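You operate a simulated robot arm through the tools that you are given. There is no shell and no other tool.

Carry out the task below with a simulated robot arm. There is one attempt and no reset: what you move stays moved.

JOB
Screw the knob tight on the big glass lid, tip the rice into the wide pan and cover it.
Fine: all the rice from the jug; the jug goes back; no spill. Set down upright: jug.

It is judged by the outcome, as a careful person would: the job done as asked, and still so three seconds after it is handed in. It fails if anything else is knocked over, pushed out of place, dropped, spilled or broken. Lids that push on must go on centred and level and be pressed home; caps that screw on are set level and turned clockwise until they are tight.

ROBOT AND FRAMES
A 6-joint arm with a three-finger gripper, fixed in place. Base frame: the origin is on the floor under the middle of its stand, x ahead of it, y to its left, z up; the work surface is at about z = 920. Units: mm, degrees, N and s.
It reaches about 1213 mm from its shoulder. Its first joint turns from -166.0 to 166.0 degrees. Payload 4.89 kg.
The TCP is the grasp point between the finger pads, 30 mm short of the fingertips. In the tool frame z runs along the fingers and y along their closing line. The gripper opens to 164 mm; its body begins 125 mm behind the TCP.
Orientation is told as [roll, pitch, yaw] about the base's x, y, z axes, in that order, counted from this pose: with the fingers straight down and closing along the base's y, the tool's x points along the base's -x, its y along +y and its z along -z.

CONTROLS
- The arm moves only by the tool apply_moves. Its argument "rows" is a list of rows, each a list of 7 numbers: the turn, a rotation vector about the base's x, y, z in rad, then the shift along the base's x, y, z in cm, then the opening, from 0 (shut) to 1 (fully open). In form: [[rx, ry, rz, x, y, z, hand], ...]. A call has 1 to 20 rows; each row shifts and turns the commanded pose from where the row before left it. Rows are played at 5 a second. More than 50 mm and 8.6 degrees between two rows, or a gripper value outside its range, and nothing of the call is played. A pose out of reach is approached as far as the arm can. The call stops where the force on the tool passes 40 N (or 10 N more than at its start, if that is more) or the arm is blocked; 0.2 s more then pass. Each finger travels about 108 mm/s and halts on what it meets, pressing with about 32 N; the grip force reading is that of the motor and also rises with nothing between the fingers. The clock runs only during rows and for 0.2 s after the last one: add rows that do not move to give the fingers time. It gives the time, the measured TCP pose, the force on the tool (base axes), the opening and the grip force at its end, in the units of the frame above (readings bear some noise), with the torque about the TCP (base axes, N m) and any sound that the robot's microphone picked up, and new pictures: "pictures" is both (left out), scene, wrist or none.
- Cameras (640 x 400 px; columns grow to the right, rows downward): "scene" is fixed at [221.9, -652.6, 1686.3]; the picture's right is [0.79, -0.62, 0.00], its down [-0.35, -0.44, -0.83] and it looks along [0.51, 0.65, -0.56] (base axes); focal length 348 px, centre (320, 200). "wrist" rides on the gripper at [76, -2, -152] in the tool frame; the picture's right is [0.02, 1.00, 0.00], its down [-0.88, 0.02, -0.47] and it looks along [-0.47, 0.01, 0.88] (tool axes); focal length 247 px, centre (320, 200). There is no depth. A picture from a camera that has moved, and an enlarged one, comes with that camera's place and axes in the base frame and with its lens.
- raise_lower(by): moves the trunk up (or, below 0, down) by that many mm; the arm rides with it, the base frame stays. It gives what a move gives, with no picture.
- zoom(camera, box): a new picture of the part [left, top, right, bottom] of that camera's present view, enlarged. The clock stands still meanwhile.
- finish_job(): hands the job in; it is judged then, once.

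Places have to be worked out from the pictures, the camera data and where the tool is seen. Open the gripper and draw the arm clear of the work before you hand the job in, unless the task says otherwise.

The tools are called after "Request:" by a JSON object that holds its "api" and its "payload". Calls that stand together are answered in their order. apply_moves: Moves the arm, as the interface text tells. Its arguments: {"type":"object","properties":{"rows":{"type":"array"},"pictures":{"type":"string","enum":["both","scene","wrist","none"]}},"required":["rows"]} The other tools are called the same way: raise_lower (by) moves the trunk up or down; zoom (camera, box) takes an enlarged picture of a part of a camera's view; finish_job () hands the job in.

At the start:

```text
clock: 0.0
tool_pos: [490.0, 167.3, 1301.4]
ee_rot: [0.0, 0.0, -0.1]
wrist_force: [-0.8, 0.4, -0.3]
moment: [-0.01, -0.02, 0.02]
grip_width: 164.1
finger_force: 0.0
trunk travel left (down, up): [-175.0, 215.0]
```

scene: 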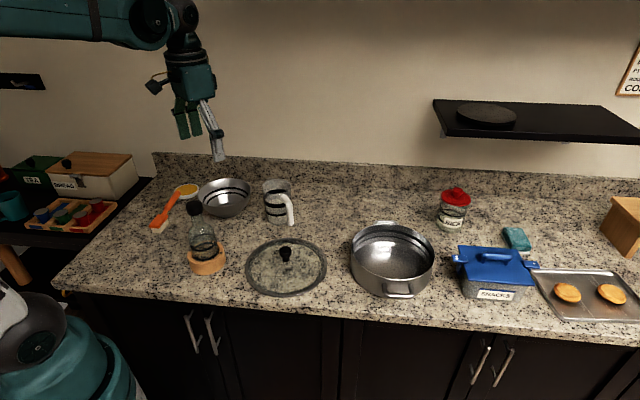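
wrist: 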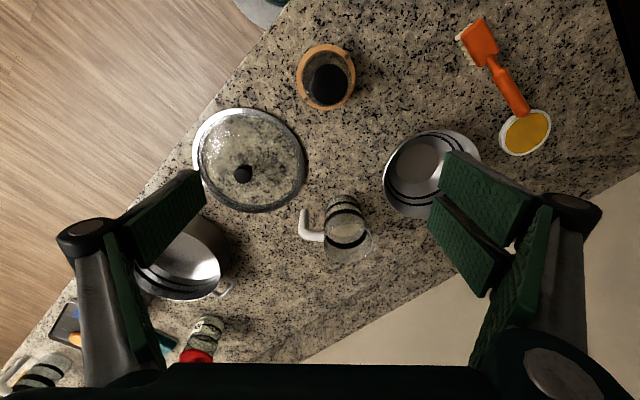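

I'll start by enlarging the scene around the lid, the jug and the pan to judge where they are and which way their handles point.

Request:
{"api": "zoom", "payload": {"camera": "scene", "box": [140, 160, 340, 310]}}

Request:
{"api": "zoom", "payload": {"camera": "scene", "box": [330, 170, 550, 310]}}

Request:
{"api": "zoom", "payload": {"camera": "wrist", "box": [180, 100, 400, 270]}}

Request:
{"api": "zoom", "payload": {"camera": "scene", "box": [430, 60, 640, 330]}}

```text
2.67 times, centred on (240, 235) of scene
camera zoom: at [221.9, -652.6, 1686.3], right [0.79, -0.62, 0.0], down [-0.35, -0.44, -0.83], along [0.51, 0.65, -0.56], focal length 927 px, centre (533, 107)
```

zoom: 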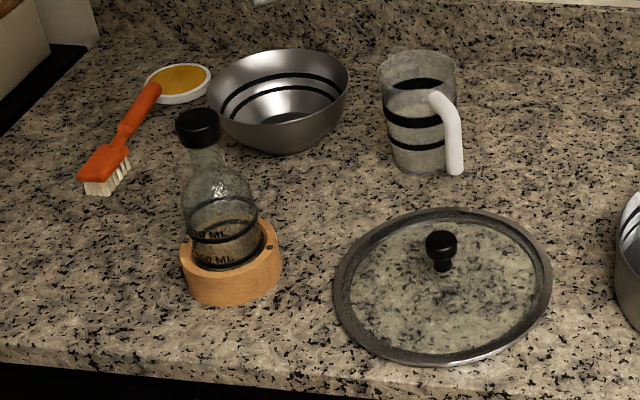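

```text
2.86 times, centred on (440, 240) of scene
camera zoom: at [221.9, -652.6, 1686.3], right [0.79, -0.62, 0.0], down [-0.35, -0.44, -0.83], along [0.51, 0.65, -0.56], focal length 994 px, centre (-23, 86)
```

zoom: 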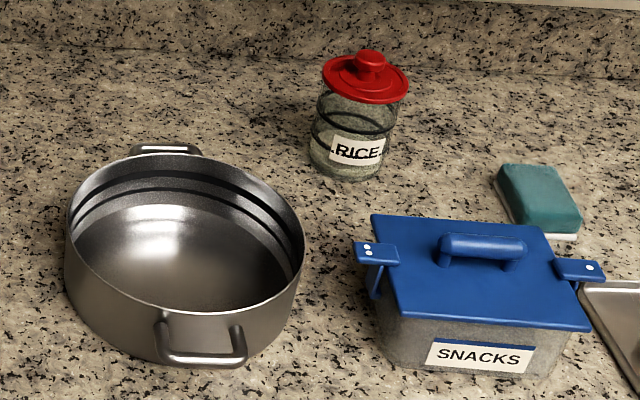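

```text
2.35 times, centred on (290, 185) of wrist
camera zoom: at [412.8, 166.1, 1455.0], right [-0.02, 1.0, 0.0], down [0.88, 0.02, 0.47], along [0.47, 0.01, -0.88], focal length 581 px, centre (391, 235)
```

zoom: 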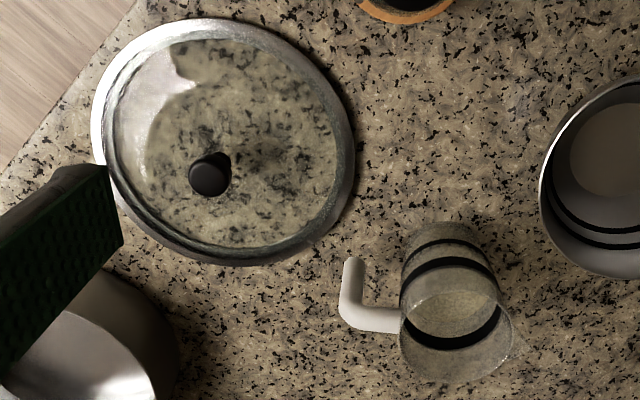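

```text
1.48 times, centred on (535, 195) of scene
camera zoom: at [221.9, -652.6, 1686.3], right [0.79, -0.62, 0.0], down [-0.35, -0.44, -0.83], along [0.51, 0.65, -0.56], focal length 515 px, centre (2, 207)
```

zoom: 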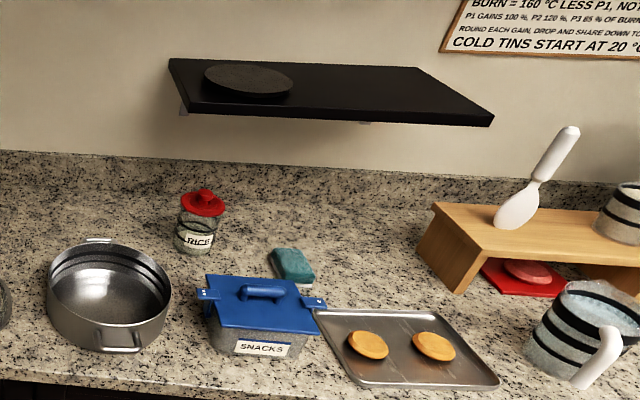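

The knob sits near (611, 9, ~980) on the lid, which lies on the counter around (602, 7). The jug with the rice is near (718, 217) with its handle towards -y, and the pan is near (840, -201). I'll move above the lid for a closer look.

Request:
{"api": "apply_moves", "payload": {"rows": [[0, 0, 0, 2.0, -2.6, -2.5, 1], [0, 0, 0, 2.0, -2.6, -2.5, 1], [0, 0, 0, 2.0, -2.6, -2.5, 1], [0, 0, 0, 2.0, -2.6, -2.5, 1], [0, 0, 0, 2.0, -2.6, -2.5, 1], [0, 0, 0, 2.0, -2.6, -2.5, 1], [0, 0, 0, 0, 0, 0, 0.6]], "pictures": "both"}}

```text
clock: 1.6
tool_pos: [608.2, 11.3, 1150.4]
ee_rot: [0.0, 0.0, 0.0]
wrist_force: [0.9, 0.5, -0.8]
moment: [-0.01, 0.1, 0.02]
grip_width: 98.3
finger_force: 0.0
trunk travel left (down, up): [-175.0, 215.0]
camera wrist: at [532.2, 10.2, 1304.0], right [-0.02, 1.0, 0.0], down [0.88, 0.02, 0.47], along [0.47, 0.01, -0.88], focal length 247 px, centre (320, 200)
```

scene: 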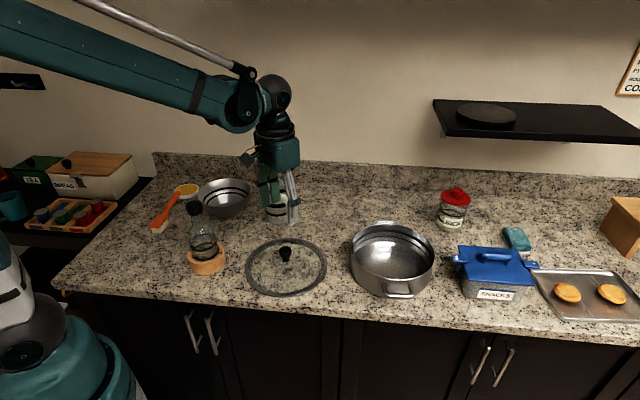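
wrist: 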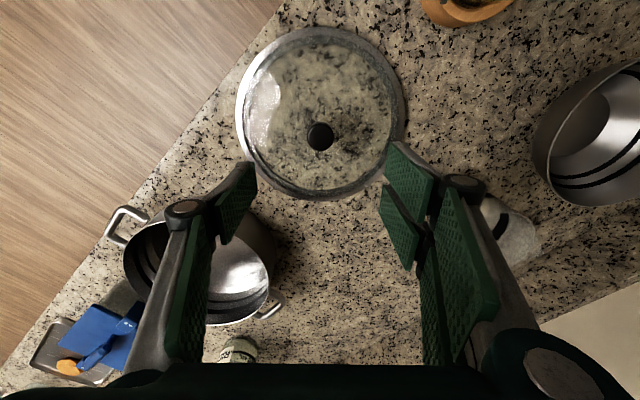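

The knob shows almost directly under the camera line, near (613, 12). I'll enlarge both views to read its height and shape.

Request:
{"api": "zoom", "payload": {"camera": "wrist", "box": [230, 20, 410, 210]}}

Request:
{"api": "zoom", "payload": {"camera": "scene", "box": [240, 225, 335, 300]}}

Request:
{"api": "zoom", "payload": {"camera": "wrist", "box": [100, 190, 290, 370]}}

```text
2.11 times, centred on (320, 115) of wrist
camera zoom: at [532.2, 10.2, 1304.0], right [-0.02, 1.0, 0.0], down [0.88, 0.02, 0.47], along [0.47, 0.01, -0.88], focal length 520 px, centre (320, 379)
```

zoom: 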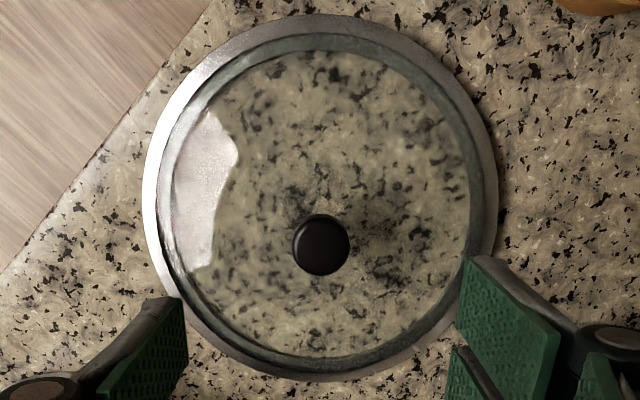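

```text
5.33 times, centred on (288, 262) of scene
camera zoom: at [221.9, -652.6, 1686.3], right [0.79, -0.62, 0.0], down [-0.35, -0.44, -0.83], along [0.51, 0.65, -0.56], focal length 1855 px, centre (493, -133)
```

zoom: 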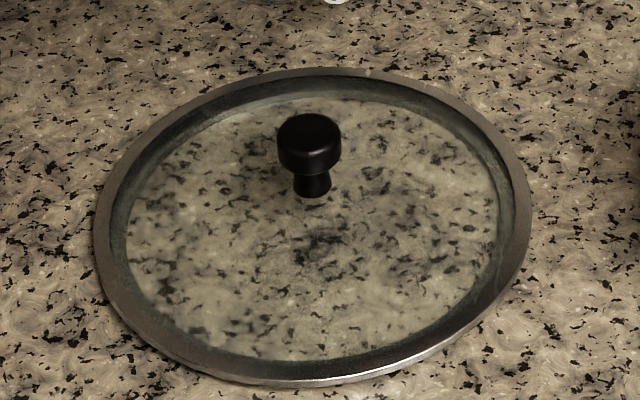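

```text
2.22 times, centred on (195, 280) of wrist
camera zoom: at [532.2, 10.2, 1304.0], right [-0.02, 1.0, 0.0], down [0.88, 0.02, 0.47], along [0.47, 0.01, -0.88], focal length 549 px, centre (598, 22)
```

zoom: 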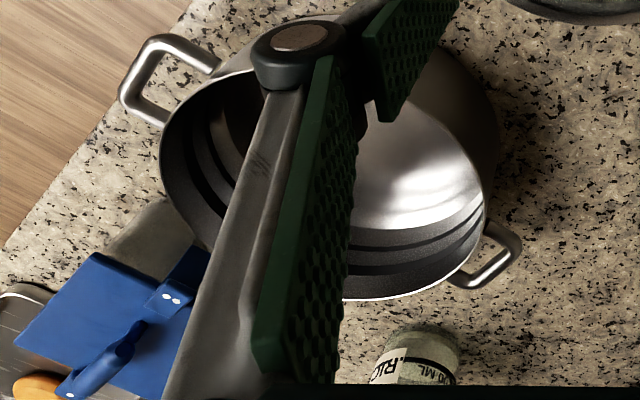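

The knob is a mushroom shape about 36 mm across. Its top is near z 985, the glass is about 948 below it, and the stem seems to stand slightly proud. I'll descend to just above it, turning counter-clockwise on the way to gain room for the clockwise turn.

Request:
{"api": "apply_moves", "payload": {"rows": [[0, 0, 0.145, 0.03, 0.0, -1.4, 0.6], [0, 0, 0.145, 0.03, 0.0, -1.4, 0.6], [0, 0, 0.145, 0.03, 0.0, -1.4, 0.6], [0, 0, 0.145, 0.03, 0.0, -1.4, 0.6], [0, 0, 0.145, 0.03, 0.0, -1.4, 0.6], [0, 0, 0.145, 0.03, 0.0, -1.4, 0.6], [0, 0, 0.145, 0.03, 0.0, -1.4, 0.6], [0, 0, 0.145, 0.03, 0.0, -1.4, 0.6], [0, 0, 0.145, 0.03, 0.0, -1.4, 0.6], [0, 0, 0.145, 0.03, 0.0, -1.4, 0.6], [0, 0, 0, 0, 0, 0, 0.6]], "pictures": "both"}}

```text
clock: 4.0
tool_pos: [611.8, 10.9, 1009.2]
ee_rot: [0.0, 0.0, 83.3]
wrist_force: [-0.3, -0.1, -0.2]
moment: [-0.01, 0.02, 0.01]
grip_width: 98.3
finger_force: 0.1
trunk travel left (down, up): [-175.0, 215.0]
camera wrist: at [604.8, -64.5, 1163.2], right [-1.0, 0.1, 0.0], down [0.09, 0.88, 0.47], along [0.05, 0.47, -0.88], focal length 247 px, centre (320, 200)
```

scene: 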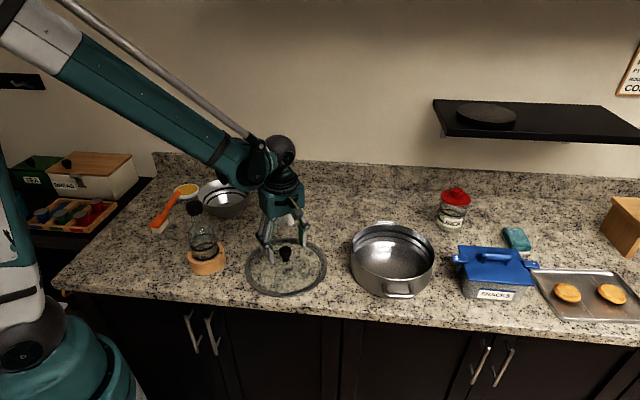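
wrist: 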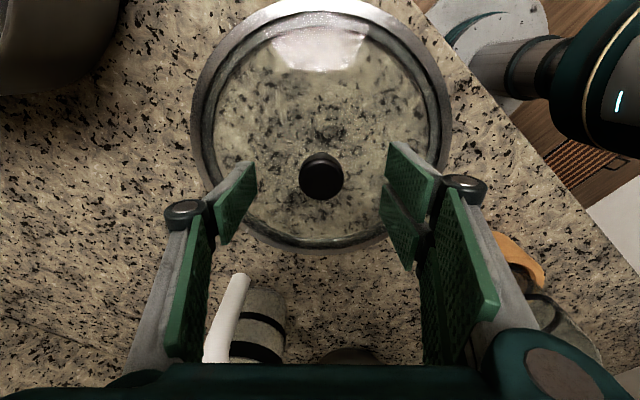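

The fingers now straddle the knob. I'll enlarge both views to check the centring and the finger depth before going down.

Request:
{"api": "zoom", "payload": {"camera": "wrist", "box": [230, 110, 420, 240]}}

Request:
{"api": "zoom", "payload": {"camera": "scene", "box": [240, 200, 335, 300]}}

```text
3.08 times, centred on (325, 175) of wrist
camera zoom: at [604.8, -64.5, 1163.2], right [-1.0, 0.1, 0.0], down [0.09, 0.88, 0.47], along [0.05, 0.47, -0.88], focal length 760 px, centre (305, 277)
```

zoom: 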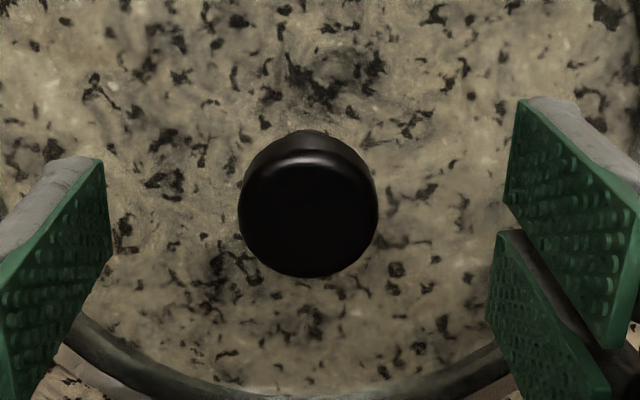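

```text
4.00 times, centred on (288, 250) of scene
camera zoom: at [221.9, -652.6, 1686.3], right [0.79, -0.62, 0.0], down [-0.35, -0.44, -0.83], along [0.51, 0.65, -0.56], focal length 1391 px, centre (450, 0)
```

zoom: 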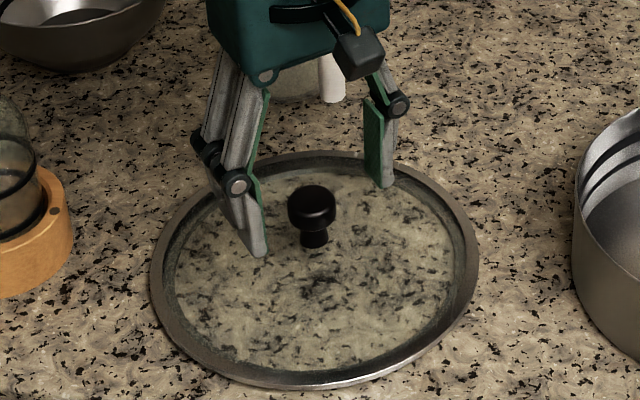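

The knob axis is at about (611.5, 12). I'll go down slowly to z≈988, keeping the fingertips clear of the glass, and close on the knob.

Request:
{"api": "apply_moves", "payload": {"rows": [[0, 0, 0, 0, 0.1, -0.7, 0.6], [0, 0, 0, 0, 0, -0.7, 0.6], [0, 0, 0, 0, 0, -0.7, 0.6], [0, 0, 0, 0, 0, 0, 0.4], [0, 0, 0, 0, 0, 0, 0.2], [0, 0, 0, 0, 0, 0, 0.1], [0, 0, 0, 0, 0, 0, 0.1], [0, 0, 0, 0, 0, 0, 0.1]], "pictures": "both"}}

```text
clock: 5.8
tool_pos: [612.2, 12.0, 988.2]
ee_rot: [0.1, 0.0, 83.1]
wrist_force: [-1.1, -0.8, -0.7]
moment: [0.06, 0.05, 0.02]
grip_width: 32.4
finger_force: 32.0
trunk travel left (down, up): [-175.0, 215.0]
camera wrist: at [604.5, -63.3, 1142.8], right [-1.0, 0.1, 0.0], down [0.09, 0.88, 0.47], along [0.05, 0.47, -0.88], focal length 247 px, centre (320, 200)
```

scene: 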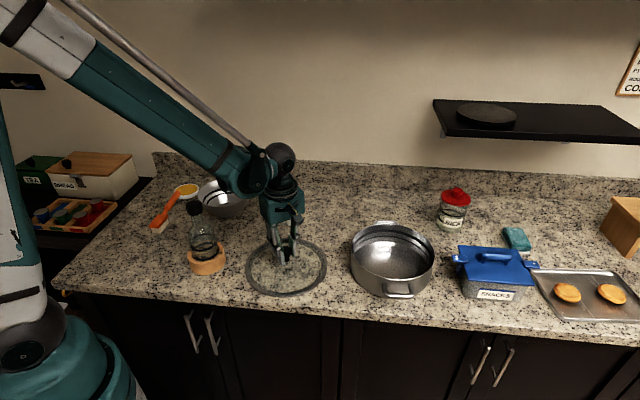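
wrist: 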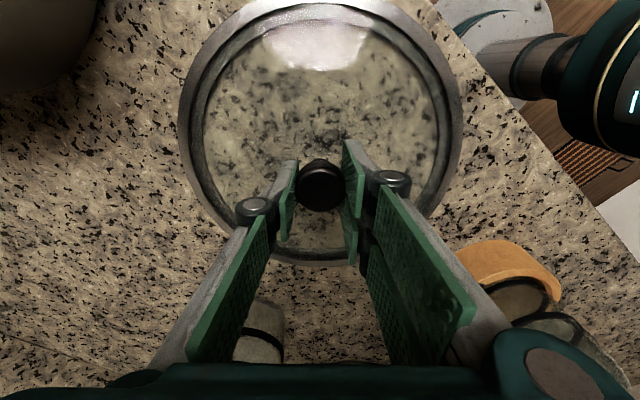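

The fingers closed at 32.4 mm with 32 N, so they hold the knob. I'll check the grip up close, then start turning clockwise in small steps while watching the torque.

Request:
{"api": "zoom", "payload": {"camera": "wrist", "box": [250, 120, 400, 240]}}

Request:
{"api": "zoom", "payload": {"camera": "scene", "box": [240, 200, 335, 300]}}

Request:
{"api": "apply_moves", "payload": {"rows": [[0, 0, -0.1, 0, 0, 0, 0.1], [0, 0, -0.1, 0, 0, 0, 0.1], [0, 0, -0.1, 0, 0, 0, 0.1], [0, 0, -0.1, 0, 0, 0, 0.1], [0, 0, -0.1, 0, 0, 0, 0.1]], "pictures": "wrist"}}

```text
3.33 times, centred on (325, 180) of wrist
camera zoom: at [604.5, -63.3, 1142.8], right [-1.0, 0.1, 0.0], down [0.09, 0.88, 0.47], along [0.05, 0.47, -0.88], focal length 823 px, centre (303, 267)
```

zoom: 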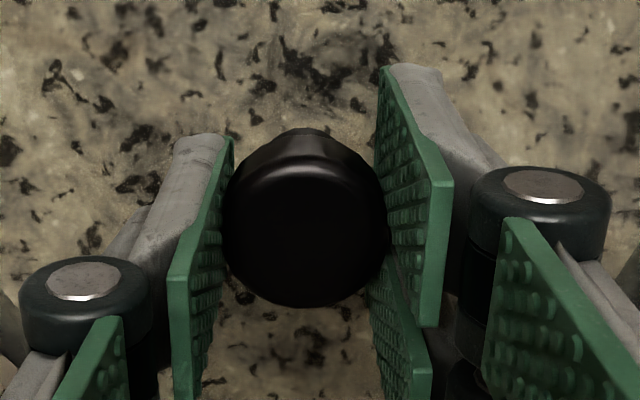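

```text
4.00 times, centred on (288, 250) of scene
camera zoom: at [221.9, -652.6, 1686.3], right [0.79, -0.62, 0.0], down [-0.35, -0.44, -0.83], along [0.51, 0.65, -0.56], focal length 1391 px, centre (450, 0)
```

zoom: 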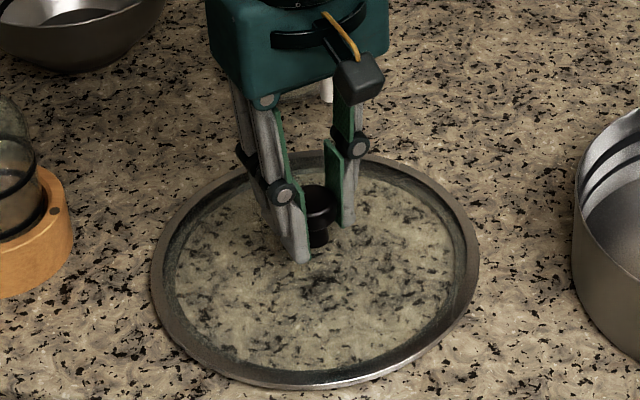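

```text
clock: 7.0
tool_pos: [613.4, 12.5, 990.3]
ee_rot: [-0.1, 0.0, 54.4]
wrist_force: [-0.2, 0.3, -4.2]
moment: [-0.01, -0.01, -0.04]
grip_width: 32.3
finger_force: 32.2
trunk travel left (down, up): [-175.0, 215.0]
camera wrist: at [569.2, -50.3, 1143.8], right [-0.83, 0.56, 0.0], down [0.5, 0.73, 0.47], along [0.27, 0.39, -0.88], focal length 247 px, centre (320, 200)
```

wrist: 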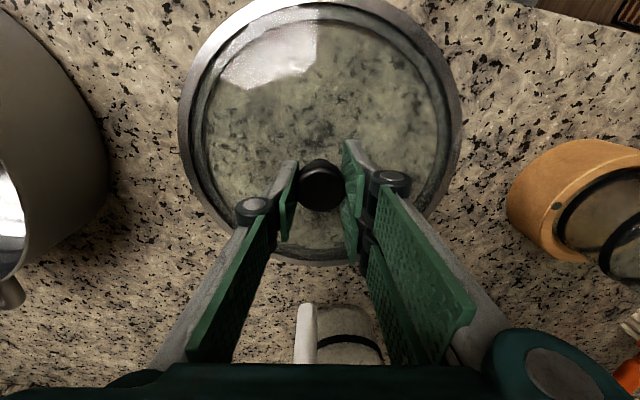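

The knob turns with the fingers and the tool feels a slight downward pull (-4 N), so the thread is drawing in. I'll continue clockwise, following it down a little.

Request:
{"api": "apply_moves", "payload": {"rows": [[0, 0, -0.145, 0, 0, -0.01, 0.1], [0, 0, -0.145, 0, 0, -0.01, 0.1], [0, 0, -0.145, 0, 0, -0.01, 0.1], [0, 0, -0.145, 0, 0, -0.01, 0.1], [0, 0, -0.145, 0, 0, -0.01, 0.1], [0, 0, -0.145, 0, 0, -0.01, 0.1], [0, 0, -0.145, 0, 0, -0.01, 0.1], [0, 0, -0.145, 0, 0, -0.01, 0.1]], "pictures": "wrist"}}

```text
clock: 8.8
tool_pos: [613.5, 11.4, 989.6]
ee_rot: [-0.1, 0.0, -12.1]
wrist_force: [-0.4, -0.2, -3.7]
moment: [0.04, -0.01, 0.01]
grip_width: 32.3
finger_force: 32.4
trunk travel left (down, up): [-175.0, 215.0]
camera wrist: at [537.6, 27.3, 1143.3], right [0.19, 0.98, 0.0], down [0.87, -0.17, 0.47], along [0.46, -0.09, -0.88], focal length 247 px, centre (320, 200)
```

wrist: 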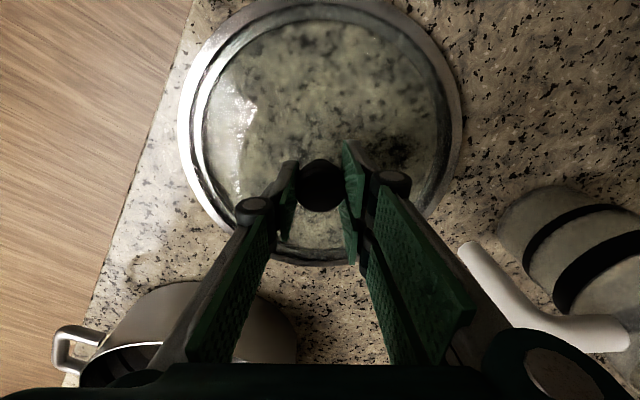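

I'll check up close whether the lid still lies flat on the counter and whether the knob has gone down.

Request:
{"api": "zoom", "payload": {"camera": "scene", "box": [240, 200, 335, 300]}}

Request:
{"api": "zoom", "payload": {"camera": "wrist", "box": [250, 120, 400, 240]}}

```text
4.00 times, centred on (288, 250) of scene
camera zoom: at [221.9, -652.6, 1686.3], right [0.79, -0.62, 0.0], down [-0.35, -0.44, -0.83], along [0.51, 0.65, -0.56], focal length 1391 px, centre (450, 0)
```

zoom: 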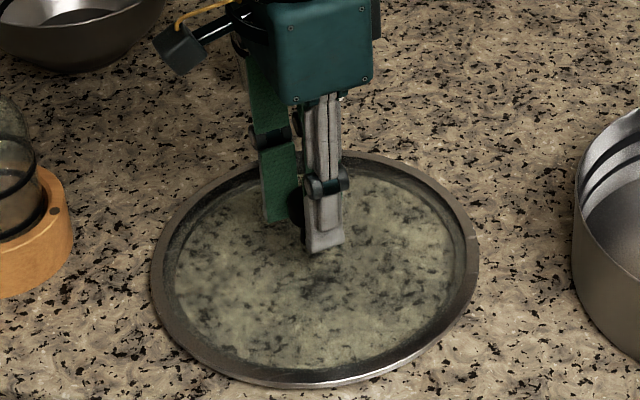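

```text
3.33 times, centred on (325, 180) of wrist
camera zoom: at [537.6, 27.3, 1143.3], right [0.19, 0.98, 0.0], down [0.87, -0.17, 0.47], along [0.46, -0.09, -0.88], focal length 823 px, centre (303, 267)
```

zoom: 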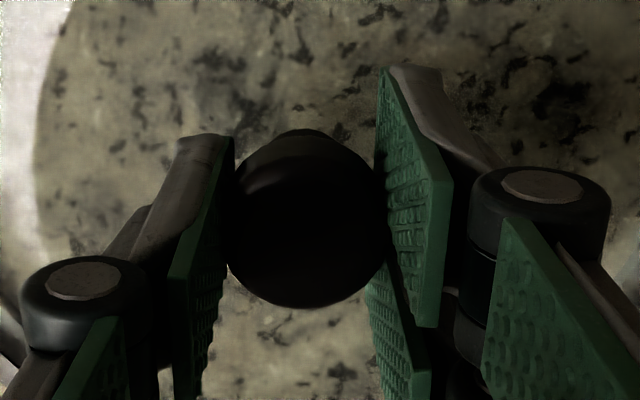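

The lid still lies in the same place. I'll keep turning clockwise and watch for rising torque.

Request:
{"api": "apply_moves", "payload": {"rows": [[0, 0, -0.145, 0, 0, -0.01, 0.1], [0, 0, -0.145, 0, 0, -0.01, 0.1], [0, 0, -0.145, 0, 0, -0.01, 0.1], [0, 0, -0.145, 0, 0, -0.01, 0.1], [0, 0, -0.145, 0, 0, -0.01, 0.1], [0, 0, -0.145, 0, 0, -0.01, 0.1], [0, 0, -0.145, 0, 0, -0.01, 0.1], [0, 0, -0.145, 0, 0, -0.01, 0.1], [0, 0, -0.145, 0, 0, -0.01, 0.1], [0, 0, -0.145, 0, 0, -0.01, 0.1]], "pictures": "scene"}}

```text
clock: 11.0
tool_pos: [613.6, 12.8, 988.5]
ee_rot: [0.0, -0.1, -95.3]
wrist_force: [-0.4, -0.4, -3.6]
moment: [0.02, -0.13, 0.01]
grip_width: 32.2
finger_force: 31.9
trunk travel left (down, up): [-175.0, 215.0]
```

scene: 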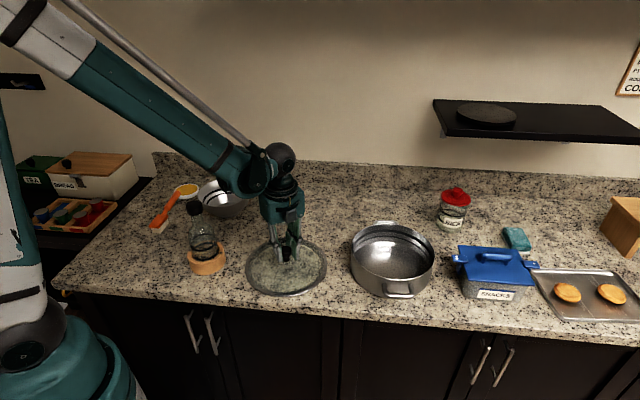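

The torque is still about zero after roughly 178°, so I'll keep turning.

Request:
{"api": "apply_moves", "payload": {"rows": [[0, 0, -0.145, 0, 0, -0.01, 0.1], [0, 0, -0.145, 0, 0, -0.01, 0.1], [0, 0, -0.145, 0, 0, -0.01, 0.1], [0, 0, -0.145, 0, 0, -0.01, 0.1], [0, 0, -0.145, 0, 0, -0.01, 0.1], [0, 0, -0.145, 0, 0, -0.01, 0.1], [0, 0, -0.145, 0, 0, -0.01, 0.1], [0, 0, -0.145, 0, 0, -0.01, 0.1]], "pictures": "wrist"}}

```text
clock: 12.8
tool_pos: [611.4, 11.6, 987.5]
ee_rot: [0.0, 0.0, -161.7]
wrist_force: [-1.1, -1.8, -0.6]
moment: [-0.15, -0.05, 0.02]
grip_width: 32.3
finger_force: 32.3
trunk travel left (down, up): [-175.0, 215.0]
camera wrist: at [684.3, 38.2, 1141.3], right [0.33, -0.94, 0.0], down [-0.83, -0.29, 0.47], along [-0.45, -0.16, -0.88], focal length 247 px, centre (320, 200)
```

wrist: 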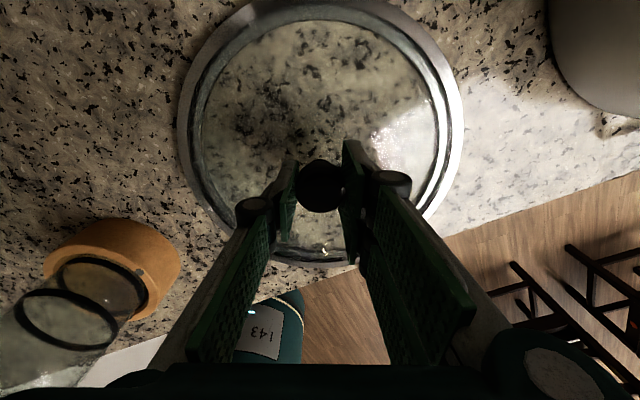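

The torque is still low and the vertical pull has dropped. The arm tracks fine, so I'll continue turning past -180°.

Request:
{"api": "apply_moves", "payload": {"rows": [[0, 0, -0.145, 0, 0, -0.01, 0.1], [0, 0, -0.145, 0, 0, -0.01, 0.1], [0, 0, -0.145, 0, 0, -0.01, 0.1], [0, 0, -0.145, 0, 0, -0.01, 0.1], [0, 0, -0.145, 0, 0, -0.01, 0.1], [0, 0, -0.145, 0, 0, -0.01, 0.1], [0, 0, -0.145, 0, 0, -0.01, 0.1], [0, 0, -0.145, 0, 0, -0.01, 0.1]], "pictures": "scene"}}

```text
clock: 14.6
tool_pos: [612.5, 4.0, 988.8]
ee_rot: [-0.3, 0.1, -172.2]
wrist_force: [0.6, 0.3, -1.0]
moment: [-0.17, -0.01, 0.01]
grip_width: 32.6
finger_force: 31.7
out of reach, approached as far as the arm can: row 2, 3, 4, 5, 6, 7, 8
trunk travel left (down, up): [-175.0, 215.0]
```

scene: 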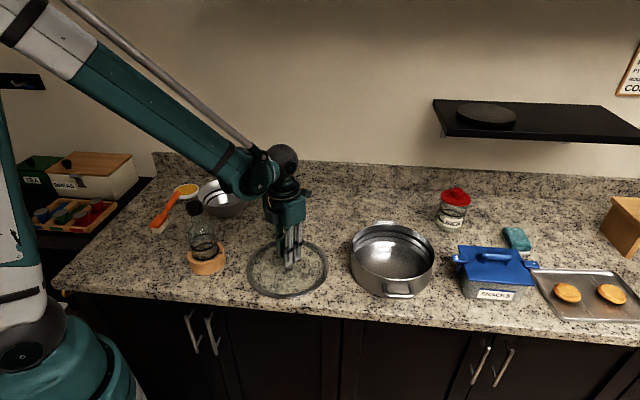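

The wrist reached its limit near -172° and the lid shifted a few mm. I'll open, turn back counter-clockwise around the knob for a fresh grip, and check the pose.

Request:
{"api": "apply_moves", "payload": {"rows": [[0, 0, 0, 0, 0, 0, 0.2], [0, 0, 0, 0, 0, 0, 0.45], [0, 0, 0, 0, 0, 0, 0.45], [0, 0, 0.145, 0, 0, 0.05, 0.45], [0, 0, 0.145, 0, 0, 0.05, 0.45]], "pictures": "both"}}

```text
clock: 15.8
tool_pos: [612.0, 4.4, 988.6]
ee_rot: [-0.2, 0.1, -155.4]
wrist_force: [-1.2, 0.2, 0.4]
moment: [0.01, -0.01, -0.01]
grip_width: 73.9
finger_force: 0.1
trunk travel left (down, up): [-175.0, 215.0]
camera wrist: at [681.3, 38.5, 1141.6], right [0.44, -0.9, 0.0], down [-0.79, -0.39, 0.47], along [-0.43, -0.2, -0.88], focal length 247 px, centre (320, 200)
```

scene: 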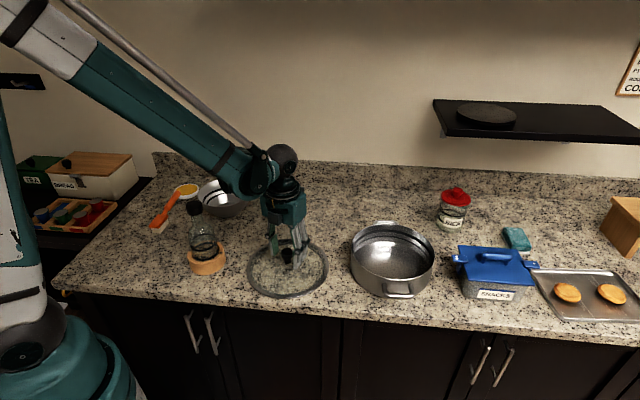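
wrist: 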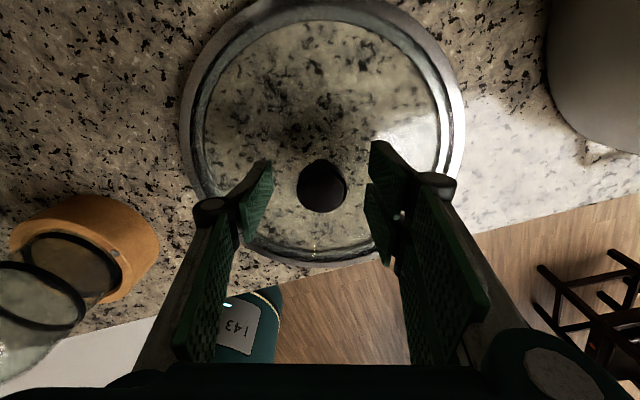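

The knob is released and visible again. I'll enlarge it to compare its height with before.

Request:
{"api": "zoom", "payload": {"camera": "scene", "box": [240, 225, 335, 300]}}

Request:
{"api": "zoom", "payload": {"camera": "wrist", "box": [250, 120, 400, 240]}}

```text
5.33 times, centred on (288, 262) of scene
camera zoom: at [221.9, -652.6, 1686.3], right [0.79, -0.62, 0.0], down [-0.35, -0.44, -0.83], along [0.51, 0.65, -0.56], focal length 1855 px, centre (493, -133)
```

zoom: 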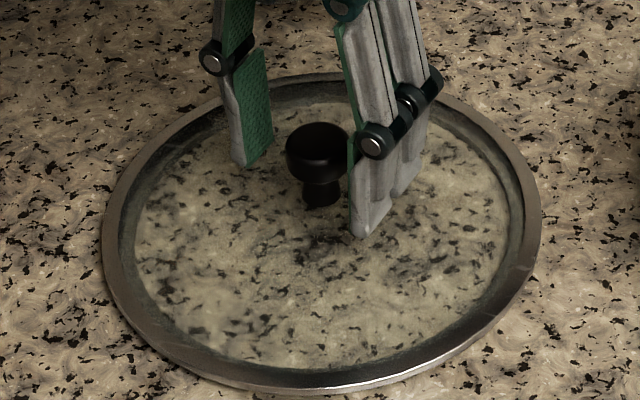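

```text
3.33 times, centred on (325, 180) of wrist
camera zoom: at [681.3, 38.5, 1141.6], right [0.44, -0.9, 0.0], down [-0.79, -0.39, 0.47], along [-0.43, -0.2, -0.88], focal length 823 px, centre (303, 267)
```

zoom: 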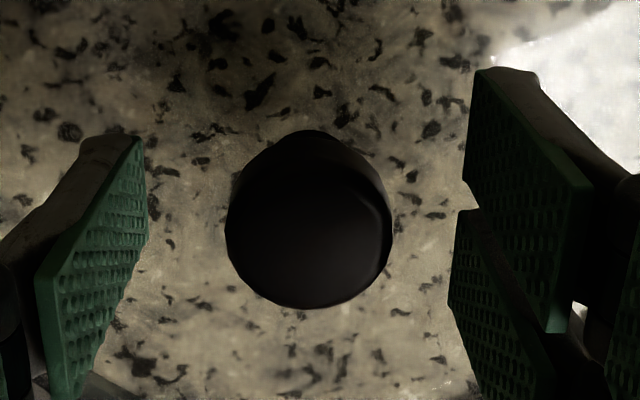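

The bright gap under the stem has closed somewhat, so the knob went down, but there's no tightening torque yet. I'll rotate back for another full grip.

Request:
{"api": "apply_moves", "payload": {"rows": [[0, 0, 0.145, 0, 0, 0, 0.45], [0, 0, 0.145, 0, 0, 0, 0.45], [0, 0, 0.145, 0, 0, 0, 0.45], [0, 0, 0.145, 0, 0, 0, 0.45], [0, 0, 0.145, 0, 0, 0, 0.45], [0, 0, 0.145, 0, 0, 0, 0.45], [0, 0, 0.145, 0, 0, 0, 0.45], [0, 0, 0.145, 0, 0, 0, 0.45], [0, 0, 0.145, 0, 0, 0, 0.45], [0, 0, 0.145, 0, 0, 0, 0.45], [0, 0, 0.145, 0, 0, 0, 0.45], [0, 0, 0.145, 0, 0, 0, 0.45], [0, 0, 0.145, 0, 0, 0, 0.45], [0, 0, 0.145, 0, 0, 0, 0.45], [0, 0, 0.145, 0, 0, 0, 0.45], [0, 0, 0.145, 0, 0, 0, 0.45], [0, 0, 0.145, 0, 0, 0, 0.45], [0, 0, 0.145, 0, 0, 0, 0.45], [0, 0, 0.145, 0, 0, 0, 0.45], [0, 0, 0.145, 0, 0, 0, 0.45]], "pictures": "none"}}

Request:
{"api": "apply_moves", "payload": {"rows": [[0, 0, 0.145, 0, 0, 0, 0.45], [0, 0, 0.145, 0, 0, 0, 0.45], [0, 0, 0.145, 0, 0, 0, 0.45], [0, 0, 0.145, 0, 0, 0, 0.45], [0, 0, 0.145, 0, 0, 0, 0.45], [0, 0, 0.145, 0, 0, 0, 0.45], [0, 0, 0.145, 0, 0, 0, 0.45], [0, 0, 0.145, 0, 0, 0, 0.45], [0, 0, 0.145, 0, 0, 0, 0.45], [0, 0, 0.145, 0, 0, 0, 0.45], [0, 0, 0.145, 0, 0, 0, 0.45], [0, 0, 0.145, 0, 0, 0, 0.45], [0, 0, 0.145, 0, 0, 0, 0.45], [0, 0, 0.145, 0, 0, 0, 0.45], [0, 0, 0.145, 0, 0, 0, 0.45]], "pictures": "wrist"}}

```text
clock: 20.0
tool_pos: [612.7, 4.2, 987.6]
ee_rot: [-0.4, 0.0, 10.8]
wrist_force: [0.6, 0.8, 0.0]
moment: [-0.02, 0.02, 0.02]
grip_width: 74.0
finger_force: 0.1
trunk travel left (down, up): [-175.0, 215.0]
```

```text
clock: 23.2
tool_pos: [613.2, 6.1, 987.3]
ee_rot: [-0.3, 0.0, 135.4]
wrist_force: [-0.5, -0.3, -0.3]
moment: [0.01, 0.05, -0.05]
grip_width: 73.9
finger_force: 0.0
trunk travel left (down, up): [-175.0, 215.0]
camera wrist: at [667.7, -47.2, 1141.4], right [-0.69, -0.73, 0.0], down [-0.64, 0.6, 0.47], along [-0.34, 0.33, -0.88], focal length 247 px, centre (320, 200)
```

wrist: 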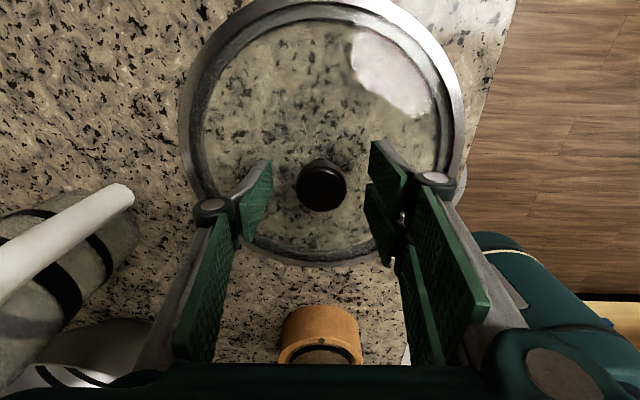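

At +135° with the knob centred between the fingers. I'll close again and turn clockwise, watching the torque.

Request:
{"api": "apply_moves", "payload": {"rows": [[0.005, 0, 0, 0, -0.05, 0, 0.3], [0, 0, 0, 0, 0, 0, 0.1], [0, 0, 0, 0, 0, 0, 0.1], [0, 0, 0, 0, 0, 0, 0.1], [0, 0, -0.145, 0, 0, -0.005, 0.1], [0, 0, -0.145, 0, 0, -0.005, 0.1], [0, 0, -0.145, 0, 0, -0.005, 0.1], [0, 0, -0.145, 0, 0, -0.005, 0.1], [0, 0, -0.145, 0, 0, -0.005, 0.1], [0, 0, -0.145, 0, 0, -0.005, 0.1], [0, 0, -0.145, 0, 0, -0.005, 0.1], [0, 0, -0.145, 0, 0, -0.005, 0.1], [0, 0, -0.145, 0, 0, -0.005, 0.1], [0, 0, -0.145, 0, 0, -0.005, 0.1]], "pictures": "none"}}

Request:
{"api": "apply_moves", "payload": {"rows": [[0, 0, -0.145, 0, 0, -0.005, 0.1], [0, 0, -0.145, 0, 0, -0.005, 0.1], [0, 0, -0.145, 0, 0, -0.005, 0.1], [0, 0, -0.145, 0, 0, -0.005, 0.1], [0, 0, -0.145, 0, 0, -0.005, 0.1], [0, 0, -0.145, 0, 0, -0.005, 0.1]], "pictures": "scene"}}

```text
clock: 26.2
tool_pos: [612.9, 3.2, 986.5]
ee_rot: [-0.4, -0.2, 52.1]
wrist_force: [1.1, 0.8, 2.3]
moment: [0.17, 0.03, 0.01]
grip_width: 32.5
finger_force: 32.0
trunk travel left (down, up): [-175.0, 215.0]
```

```text
clock: 27.6
tool_pos: [613.4, 3.2, 987.0]
ee_rot: [-0.4, -0.2, 2.2]
wrist_force: [-1.1, -1.0, -0.1]
moment: [0.14, 0.07, 0.16]
grip_width: 32.4
finger_force: 32.1
trunk travel left (down, up): [-175.0, 215.0]
```

scene: 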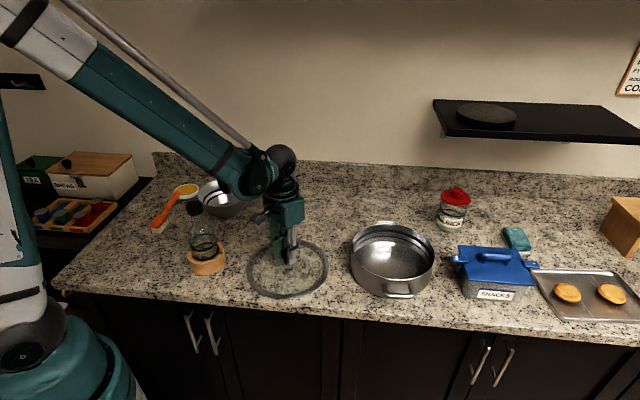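

The resisting torque has risen to +0.16 N·m, so the knob is beginning to seat. I'll go on in smaller steps and watch the torque.

Request:
{"api": "apply_moves", "payload": {"rows": [[0, 0, -0.1, 0, 0, 0, 0.1], [0, 0, -0.1, 0, 0, 0, 0.1], [0, 0, -0.1, 0, 0, 0, 0.1]], "pictures": "none"}}

Request:
{"api": "apply_moves", "payload": {"rows": [[0, 0, -0.1, 0, 0, 0, 0.1], [0, 0, -0.1, 0, 0, 0, 0.1], [0, 0, -0.1, 0, 0, 0, 0.1]], "pictures": "wrist"}}

```text
clock: 28.4
tool_pos: [612.9, 3.7, 986.2]
ee_rot: [-0.5, -0.2, -15.0]
wrist_force: [-1.2, 0.3, -0.1]
moment: [0.13, 0.01, 0.17]
grip_width: 32.6
finger_force: 31.8
trunk travel left (down, up): [-175.0, 215.0]
```

```text
clock: 29.2
tool_pos: [613.3, 3.5, 986.1]
ee_rot: [-0.4, -0.2, -32.2]
wrist_force: [-0.5, 0.7, -0.3]
moment: [0.13, -0.02, 0.18]
grip_width: 32.3
finger_force: 31.7
trunk travel left (down, up): [-175.0, 215.0]
camera wrist: at [547.2, 44.9, 1139.6], right [0.51, 0.86, -0.01], down [0.76, -0.45, 0.48], along [0.4, -0.25, -0.88], focal length 247 px, centre (320, 200)
```

wrist: 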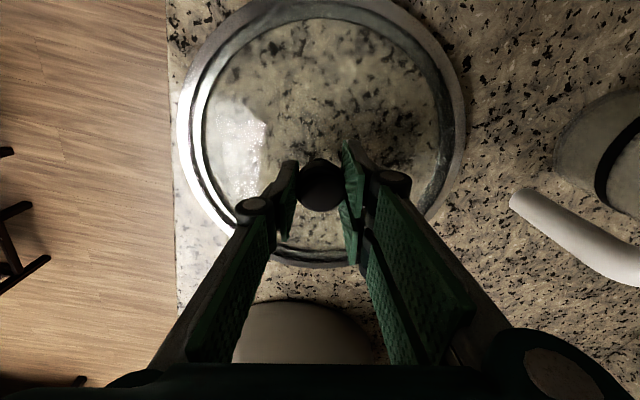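

The torque is steady at 0.17–0.18 N·m, which suggests the seated knob is now spinning the whole lid against counter friction. I'll press down gently to hold the lid better and then tighten further.

Request:
{"api": "apply_moves", "payload": {"rows": [[0, 0, 0, 0, 0, -0.1, 0.1], [0, 0, 0, 0, 0, -0.1, 0.1], [0, 0, 0, 0, 0, 0, 0.1]], "pictures": "none"}}

```text
clock: 30.0
tool_pos: [612.9, 3.6, 985.1]
ee_rot: [-0.6, -0.2, -32.0]
wrist_force: [4.0, -3.6, 22.7]
moment: [0.02, -0.19, 0.1]
grip_width: 32.2
finger_force: 32.5
trunk travel left (down, up): [-175.0, 215.0]
```

I'm pressing with about 23 N. Now I'll turn further under that load.

Request:
{"api": "apply_moves", "payload": {"rows": [[0, 0, -0.07, 0, 0, 0, 0.1], [0, 0, -0.07, 0, 0, 0, 0.1], [0, 0, -0.07, 0, 0, 0, 0.1]], "pictures": "none"}}

Request:
{"api": "apply_moves", "payload": {"rows": [[0, 0, -0.1, 0, 0, 0, 0.1], [0, 0, -0.1, 0, 0, 0, 0.1], [0, 0, -0.1, 0, 0, 0, 0.1], [0, 0, -0.1, 0, 0, 0, 0.1]], "pictures": "scene"}}

```text
clock: 30.8
tool_pos: [612.8, 3.7, 983.4]
ee_rot: [-0.5, -0.2, -44.1]
wrist_force: [-1.3, 1.4, 4.5]
moment: [0.16, -0.07, 0.33]
grip_width: 32.1
finger_force: 31.8
trunk travel left (down, up): [-175.0, 215.0]
```

```text
clock: 31.8
tool_pos: [612.3, 3.1, 983.7]
ee_rot: [-0.6, -0.2, -67.0]
wrist_force: [-0.4, 0.3, 1.0]
moment: [0.07, -0.1, 0.22]
grip_width: 32.3
finger_force: 32.3
trunk travel left (down, up): [-175.0, 215.0]
```

scene: 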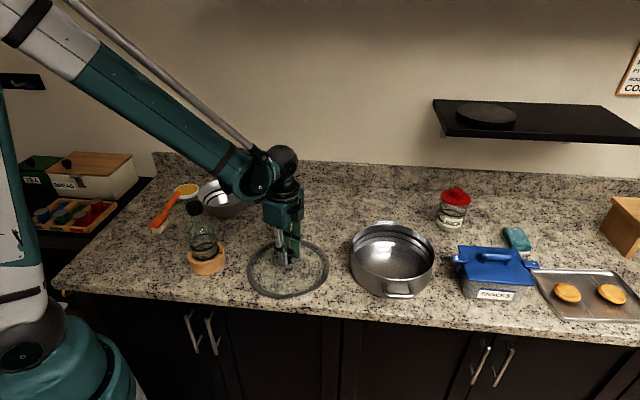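

The torque peaked around 0.33 N·m under load and then settled at about the lid's own friction. I'll release, lift a little and look at how the knob sits on the glass.

Request:
{"api": "apply_moves", "payload": {"rows": [[0, 0, 0, 0, 0, 0, 0.3], [0, 0, 0, 0, 0, 0, 0.5], [0, 0, 0, 0, 0, 0.5, 0.6], [0.01, 0.003, 0, 0, 0, 4, 0.6], [0, 0, 0, 0, 0, 4, 0.6], [0, 0, 0, 0, 0, 4, 0.6]], "pictures": "both"}}

Request:
{"api": "zoom", "payload": {"camera": "scene", "box": [240, 225, 335, 300]}}

Request:
{"api": "zoom", "payload": {"camera": "wrist", "box": [240, 60, 400, 180]}}

```text
clock: 33.2
tool_pos: [614.4, 2.8, 1110.5]
ee_rot: [-0.4, 0.5, -67.0]
wrist_force: [1.7, 0.2, 0.8]
moment: [0.04, 0.12, 0.02]
grip_width: 98.4
finger_force: 0.0
trunk travel left (down, up): [-175.0, 215.0]
camera wrist: at [584.0, 72.5, 1263.6], right [0.91, 0.41, -0.01], down [0.37, -0.81, 0.47], along [0.19, -0.43, -0.88], focal length 247 px, centre (320, 200)
```

scene: 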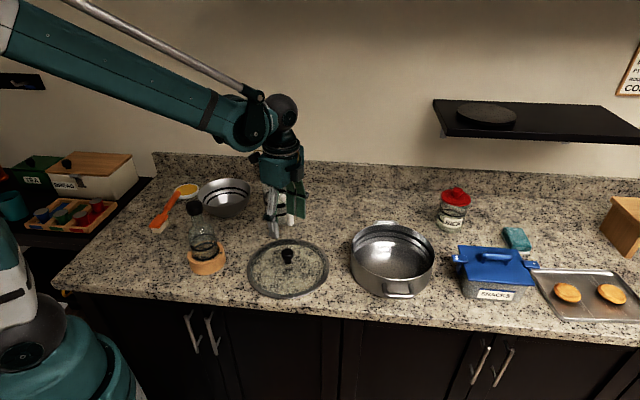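
wrist: 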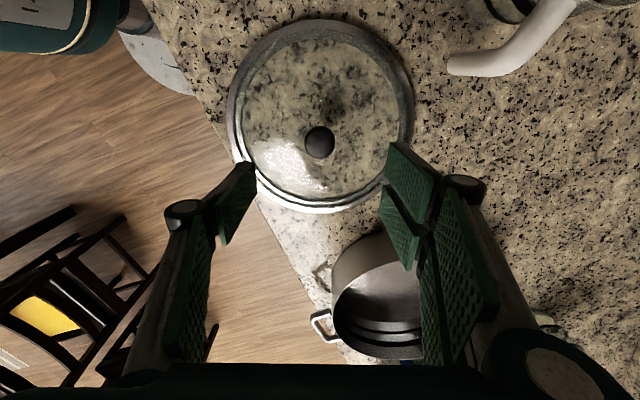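

```text
5.33 times, centred on (288, 262) of scene
camera zoom: at [221.9, -652.6, 1686.3], right [0.79, -0.62, 0.0], down [-0.35, -0.44, -0.83], along [0.51, 0.65, -0.56], focal length 1855 px, centre (493, -133)
```

zoom: 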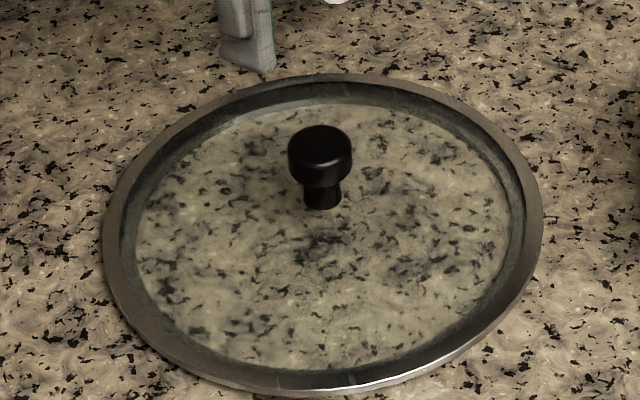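

```text
3.33 times, centred on (320, 120) of wrist
camera zoom: at [584.0, 72.5, 1263.6], right [0.91, 0.41, -0.01], down [0.37, -0.81, 0.47], along [0.19, -0.43, -0.88], focal length 823 px, centre (320, 467)
```

zoom: 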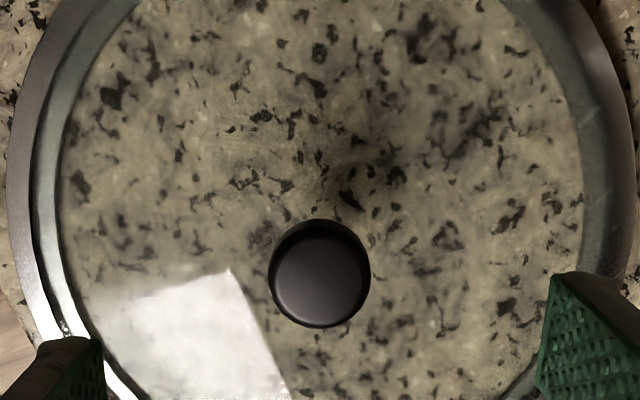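

The knob went down about 2 mm over roughly one free turn and now stops hard. I'll take one more grip, with the tilt corrected, to confirm it's really tight under more load.

Request:
{"api": "apply_moves", "payload": {"rows": [[-0.0053, -0.0098, 0, -0.1, 0.05, -4, 0.6], [0, 0, 0, 0, 0, -4, 0.6], [0, 0, 0, 0, 0, -3.5, 0.5], [0, 0, 0, 0, 0, -0.9, 0.4], [0, 0, 0, 0, 0, 0, 0.2], [0, 0, 0, 0, 0, 0, 0.1], [0, 0, 0, 0, 0, 0, 0.1], [0, 0, 0, 0, 0, 0, 0.1]], "pictures": "none"}}

Request:
{"api": "apply_moves", "payload": {"rows": [[0, 0, 0, 0, 0, -0.1, 0.1], [0, 0, 0, 0, 0, -0.05, 0.1]], "pictures": "none"}}

```text
clock: 35.0
tool_pos: [613.2, 5.7, 985.4]
ee_rot: [0.0, -0.1, -67.0]
wrist_force: [-0.5, 0.2, -0.1]
moment: [0.04, 0.05, -0.02]
grip_width: 32.1
finger_force: 32.3
trunk travel left (down, up): [-175.0, 215.0]
```

```text
clock: 35.6
tool_pos: [613.8, 4.9, 983.8]
ee_rot: [0.0, -0.1, -67.0]
wrist_force: [4.8, 1.4, 10.9]
moment: [-0.01, -0.21, 0.01]
grip_width: 32.5
finger_force: 32.1
trunk travel left (down, up): [-175.0, 215.0]
```

I hold the knob with about 11 N downward. I'll turn clockwise in tiny steps, reading the torque each time.

Request:
{"api": "apply_moves", "payload": {"rows": [[0, 0, -0.04, 0, 0, -0.03, 0.1]], "pictures": "none"}}

Request:
{"api": "apply_moves", "payload": {"rows": [[0, 0, -0.04, 0, 0, -0.03, 0.1]], "pictures": "none"}}

Request:
{"api": "apply_moves", "payload": {"rows": [[0, 0, -0.04, 0, 0, -0.03, 0.1]], "pictures": "none"}}

Request:
{"api": "apply_moves", "payload": {"rows": [[0, 0, -0.04, 0, 0, -0.03, 0.1]], "pictures": "none"}}

```text
clock: 36.0
tool_pos: [612.7, 5.7, 984.0]
ee_rot: [0.0, -0.1, -69.3]
wrist_force: [7.0, 3.8, 18.4]
moment: [0.1, -0.24, 0.35]
grip_width: 32.3
finger_force: 31.7
trunk travel left (down, up): [-175.0, 215.0]
```

```text
clock: 36.4
tool_pos: [612.2, 5.7, 983.4]
ee_rot: [0.0, -0.1, -71.6]
wrist_force: [6.4, 5.1, 20.9]
moment: [0.11, -0.17, 0.41]
grip_width: 32.5
finger_force: 32.3
trunk travel left (down, up): [-175.0, 215.0]
```

```text
clock: 36.8
tool_pos: [611.3, 5.0, 981.9]
ee_rot: [0.1, -0.1, -73.8]
wrist_force: [3.8, 3.6, 16.9]
moment: [0.07, -0.13, 0.53]
grip_width: 32.3
finger_force: 32.3
trunk travel left (down, up): [-175.0, 215.0]
```

```text
clock: 37.2
tool_pos: [612.0, 3.8, 982.4]
ee_rot: [-0.1, -0.2, -76.1]
wrist_force: [3.4, 1.0, 13.6]
moment: [-0.03, -0.12, 0.59]
grip_width: 32.9
finger_force: 32.1
trunk travel left (down, up): [-175.0, 215.0]
```

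The resisting torque built to 0.59 N·m, limited by the grip, with no further advance, so the knob is tight. I'll release it, lift clear and line up a closer look at the jug from its handle side, with yaw about +90.

Request:
{"api": "apply_moves", "payload": {"rows": [[0, 0, 0, 0, 0, 0.05, 0.1], [0, 0, 0, 0, 0, 0, 0.3], [0, 0, 0, 0, 0, 0, 0.6], [0, 0, 0, 0, 0, 2, 0.6], [0, 0, 0, 0, 0, 5, 0.8], [0, 0, 0, 0, 0, 5, 0.8], [0, 0, 0, 0, 0, 5, 0.8], [0, 0, 0, 0, 0, 5, 1]], "pictures": "both"}}

```text
clock: 39.0
tool_pos: [614.9, 5.1, 1201.3]
ee_rot: [0.0, -0.1, -76.1]
wrist_force: [1.3, -0.6, 0.0]
moment: [0.03, 0.16, 0.04]
grip_width: 164.1
finger_force: 0.1
trunk travel left (down, up): [-175.0, 215.0]
camera wrist: at [594.2, 78.6, 1356.3], right [0.97, 0.26, 0.0], down [0.23, -0.85, 0.47], along [0.12, -0.46, -0.88], focal length 247 px, centre (320, 200)
```

scene: 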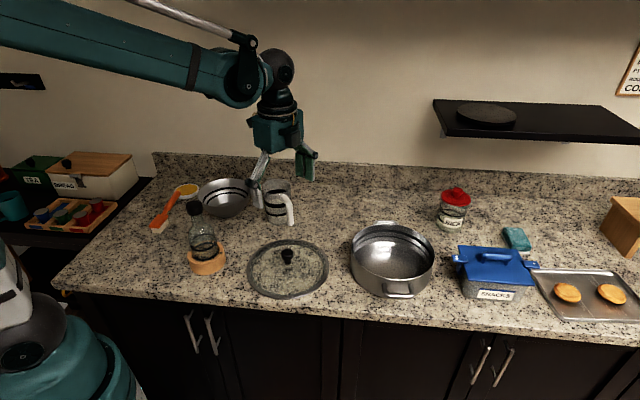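
wrist: 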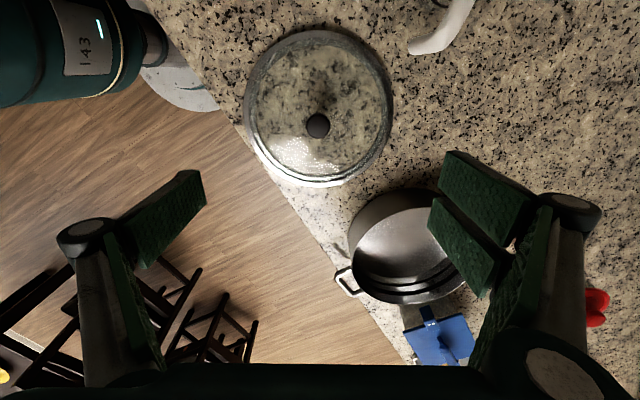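

I'll rehearse the pouring posture empty-handed, high above the pan, to make sure the arm can reach it. First I move there while turning to yaw +90.

Request:
{"api": "apply_moves", "payload": {"rows": [[0, 0, 0.145, 1.12, -1.0, 0.3, 1], [0, 0, 0.145, 1.12, -1.0, 0.3, 1], [0, 0, 0.145, 1.12, -1.0, 0.3, 1], [0, 0, 0.145, 1.12, -1.0, 0.3, 1], [0, 0, 0.145, 1.12, -1.0, 0.3, 1], [0, 0, 0.145, 1.12, -1.0, 0.3, 1], [0, 0, 0.145, 1.12, -1.0, 0.3, 1], [0, 0, 0.145, 1.12, -1.0, 0.3, 1], [0, 0, 0.145, 1.12, -1.0, 0.3, 1], [0, 0, 0.145, 1.12, -1.0, 0.3, 1], [0, 0, 0.145, 1.12, -1.0, 0.3, 1], [0, 0, 0.145, 1.12, -1.0, 0.3, 1], [0, 0, 0.145, 1.12, -1.0, 0.3, 1], [0, 0, 0.145, 1.12, -1.0, 0.3, 1], [0, 0, 0.145, 1.12, -1.0, 0.3, 1], [0, 0, 0.145, 1.12, -1.0, 0.3, 1], [0, 0, 0.145, 1.12, -1.0, 0.3, 1], [0, 0, 0.145, 1.12, -1.0, 0.3, 1], [0, 0, 0.145, 1.12, -1.0, 0.3, 1], [0, 0, 0.145, 1.12, -1.0, 0.3, 1]], "pictures": "both"}}

```text
clock: 43.2
tool_pos: [836.3, -196.4, 1263.0]
ee_rot: [-0.1, -0.1, 90.3]
wrist_force: [-0.2, -0.1, 0.0]
moment: [-0.07, -0.03, -0.03]
grip_width: 164.2
finger_force: 0.0
trunk travel left (down, up): [-175.0, 215.0]
camera wrist: at [837.6, -272.0, 1415.9], right [-1.0, -0.02, 0.0], down [-0.02, 0.88, 0.47], along [-0.01, 0.47, -0.88], focal length 247 px, centre (320, 200)
```

scene: 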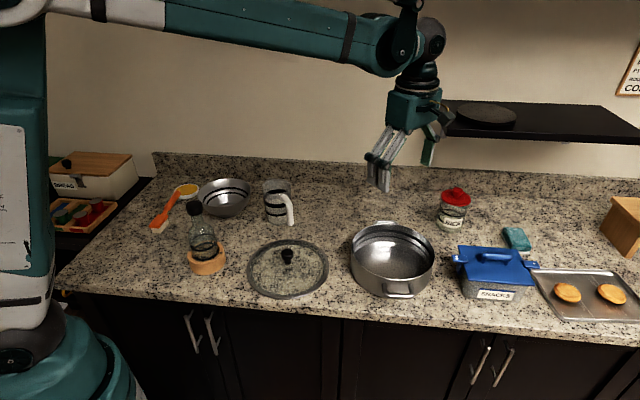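
wrist: 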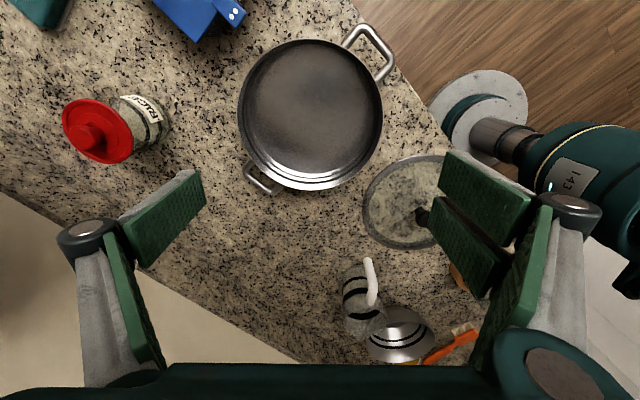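

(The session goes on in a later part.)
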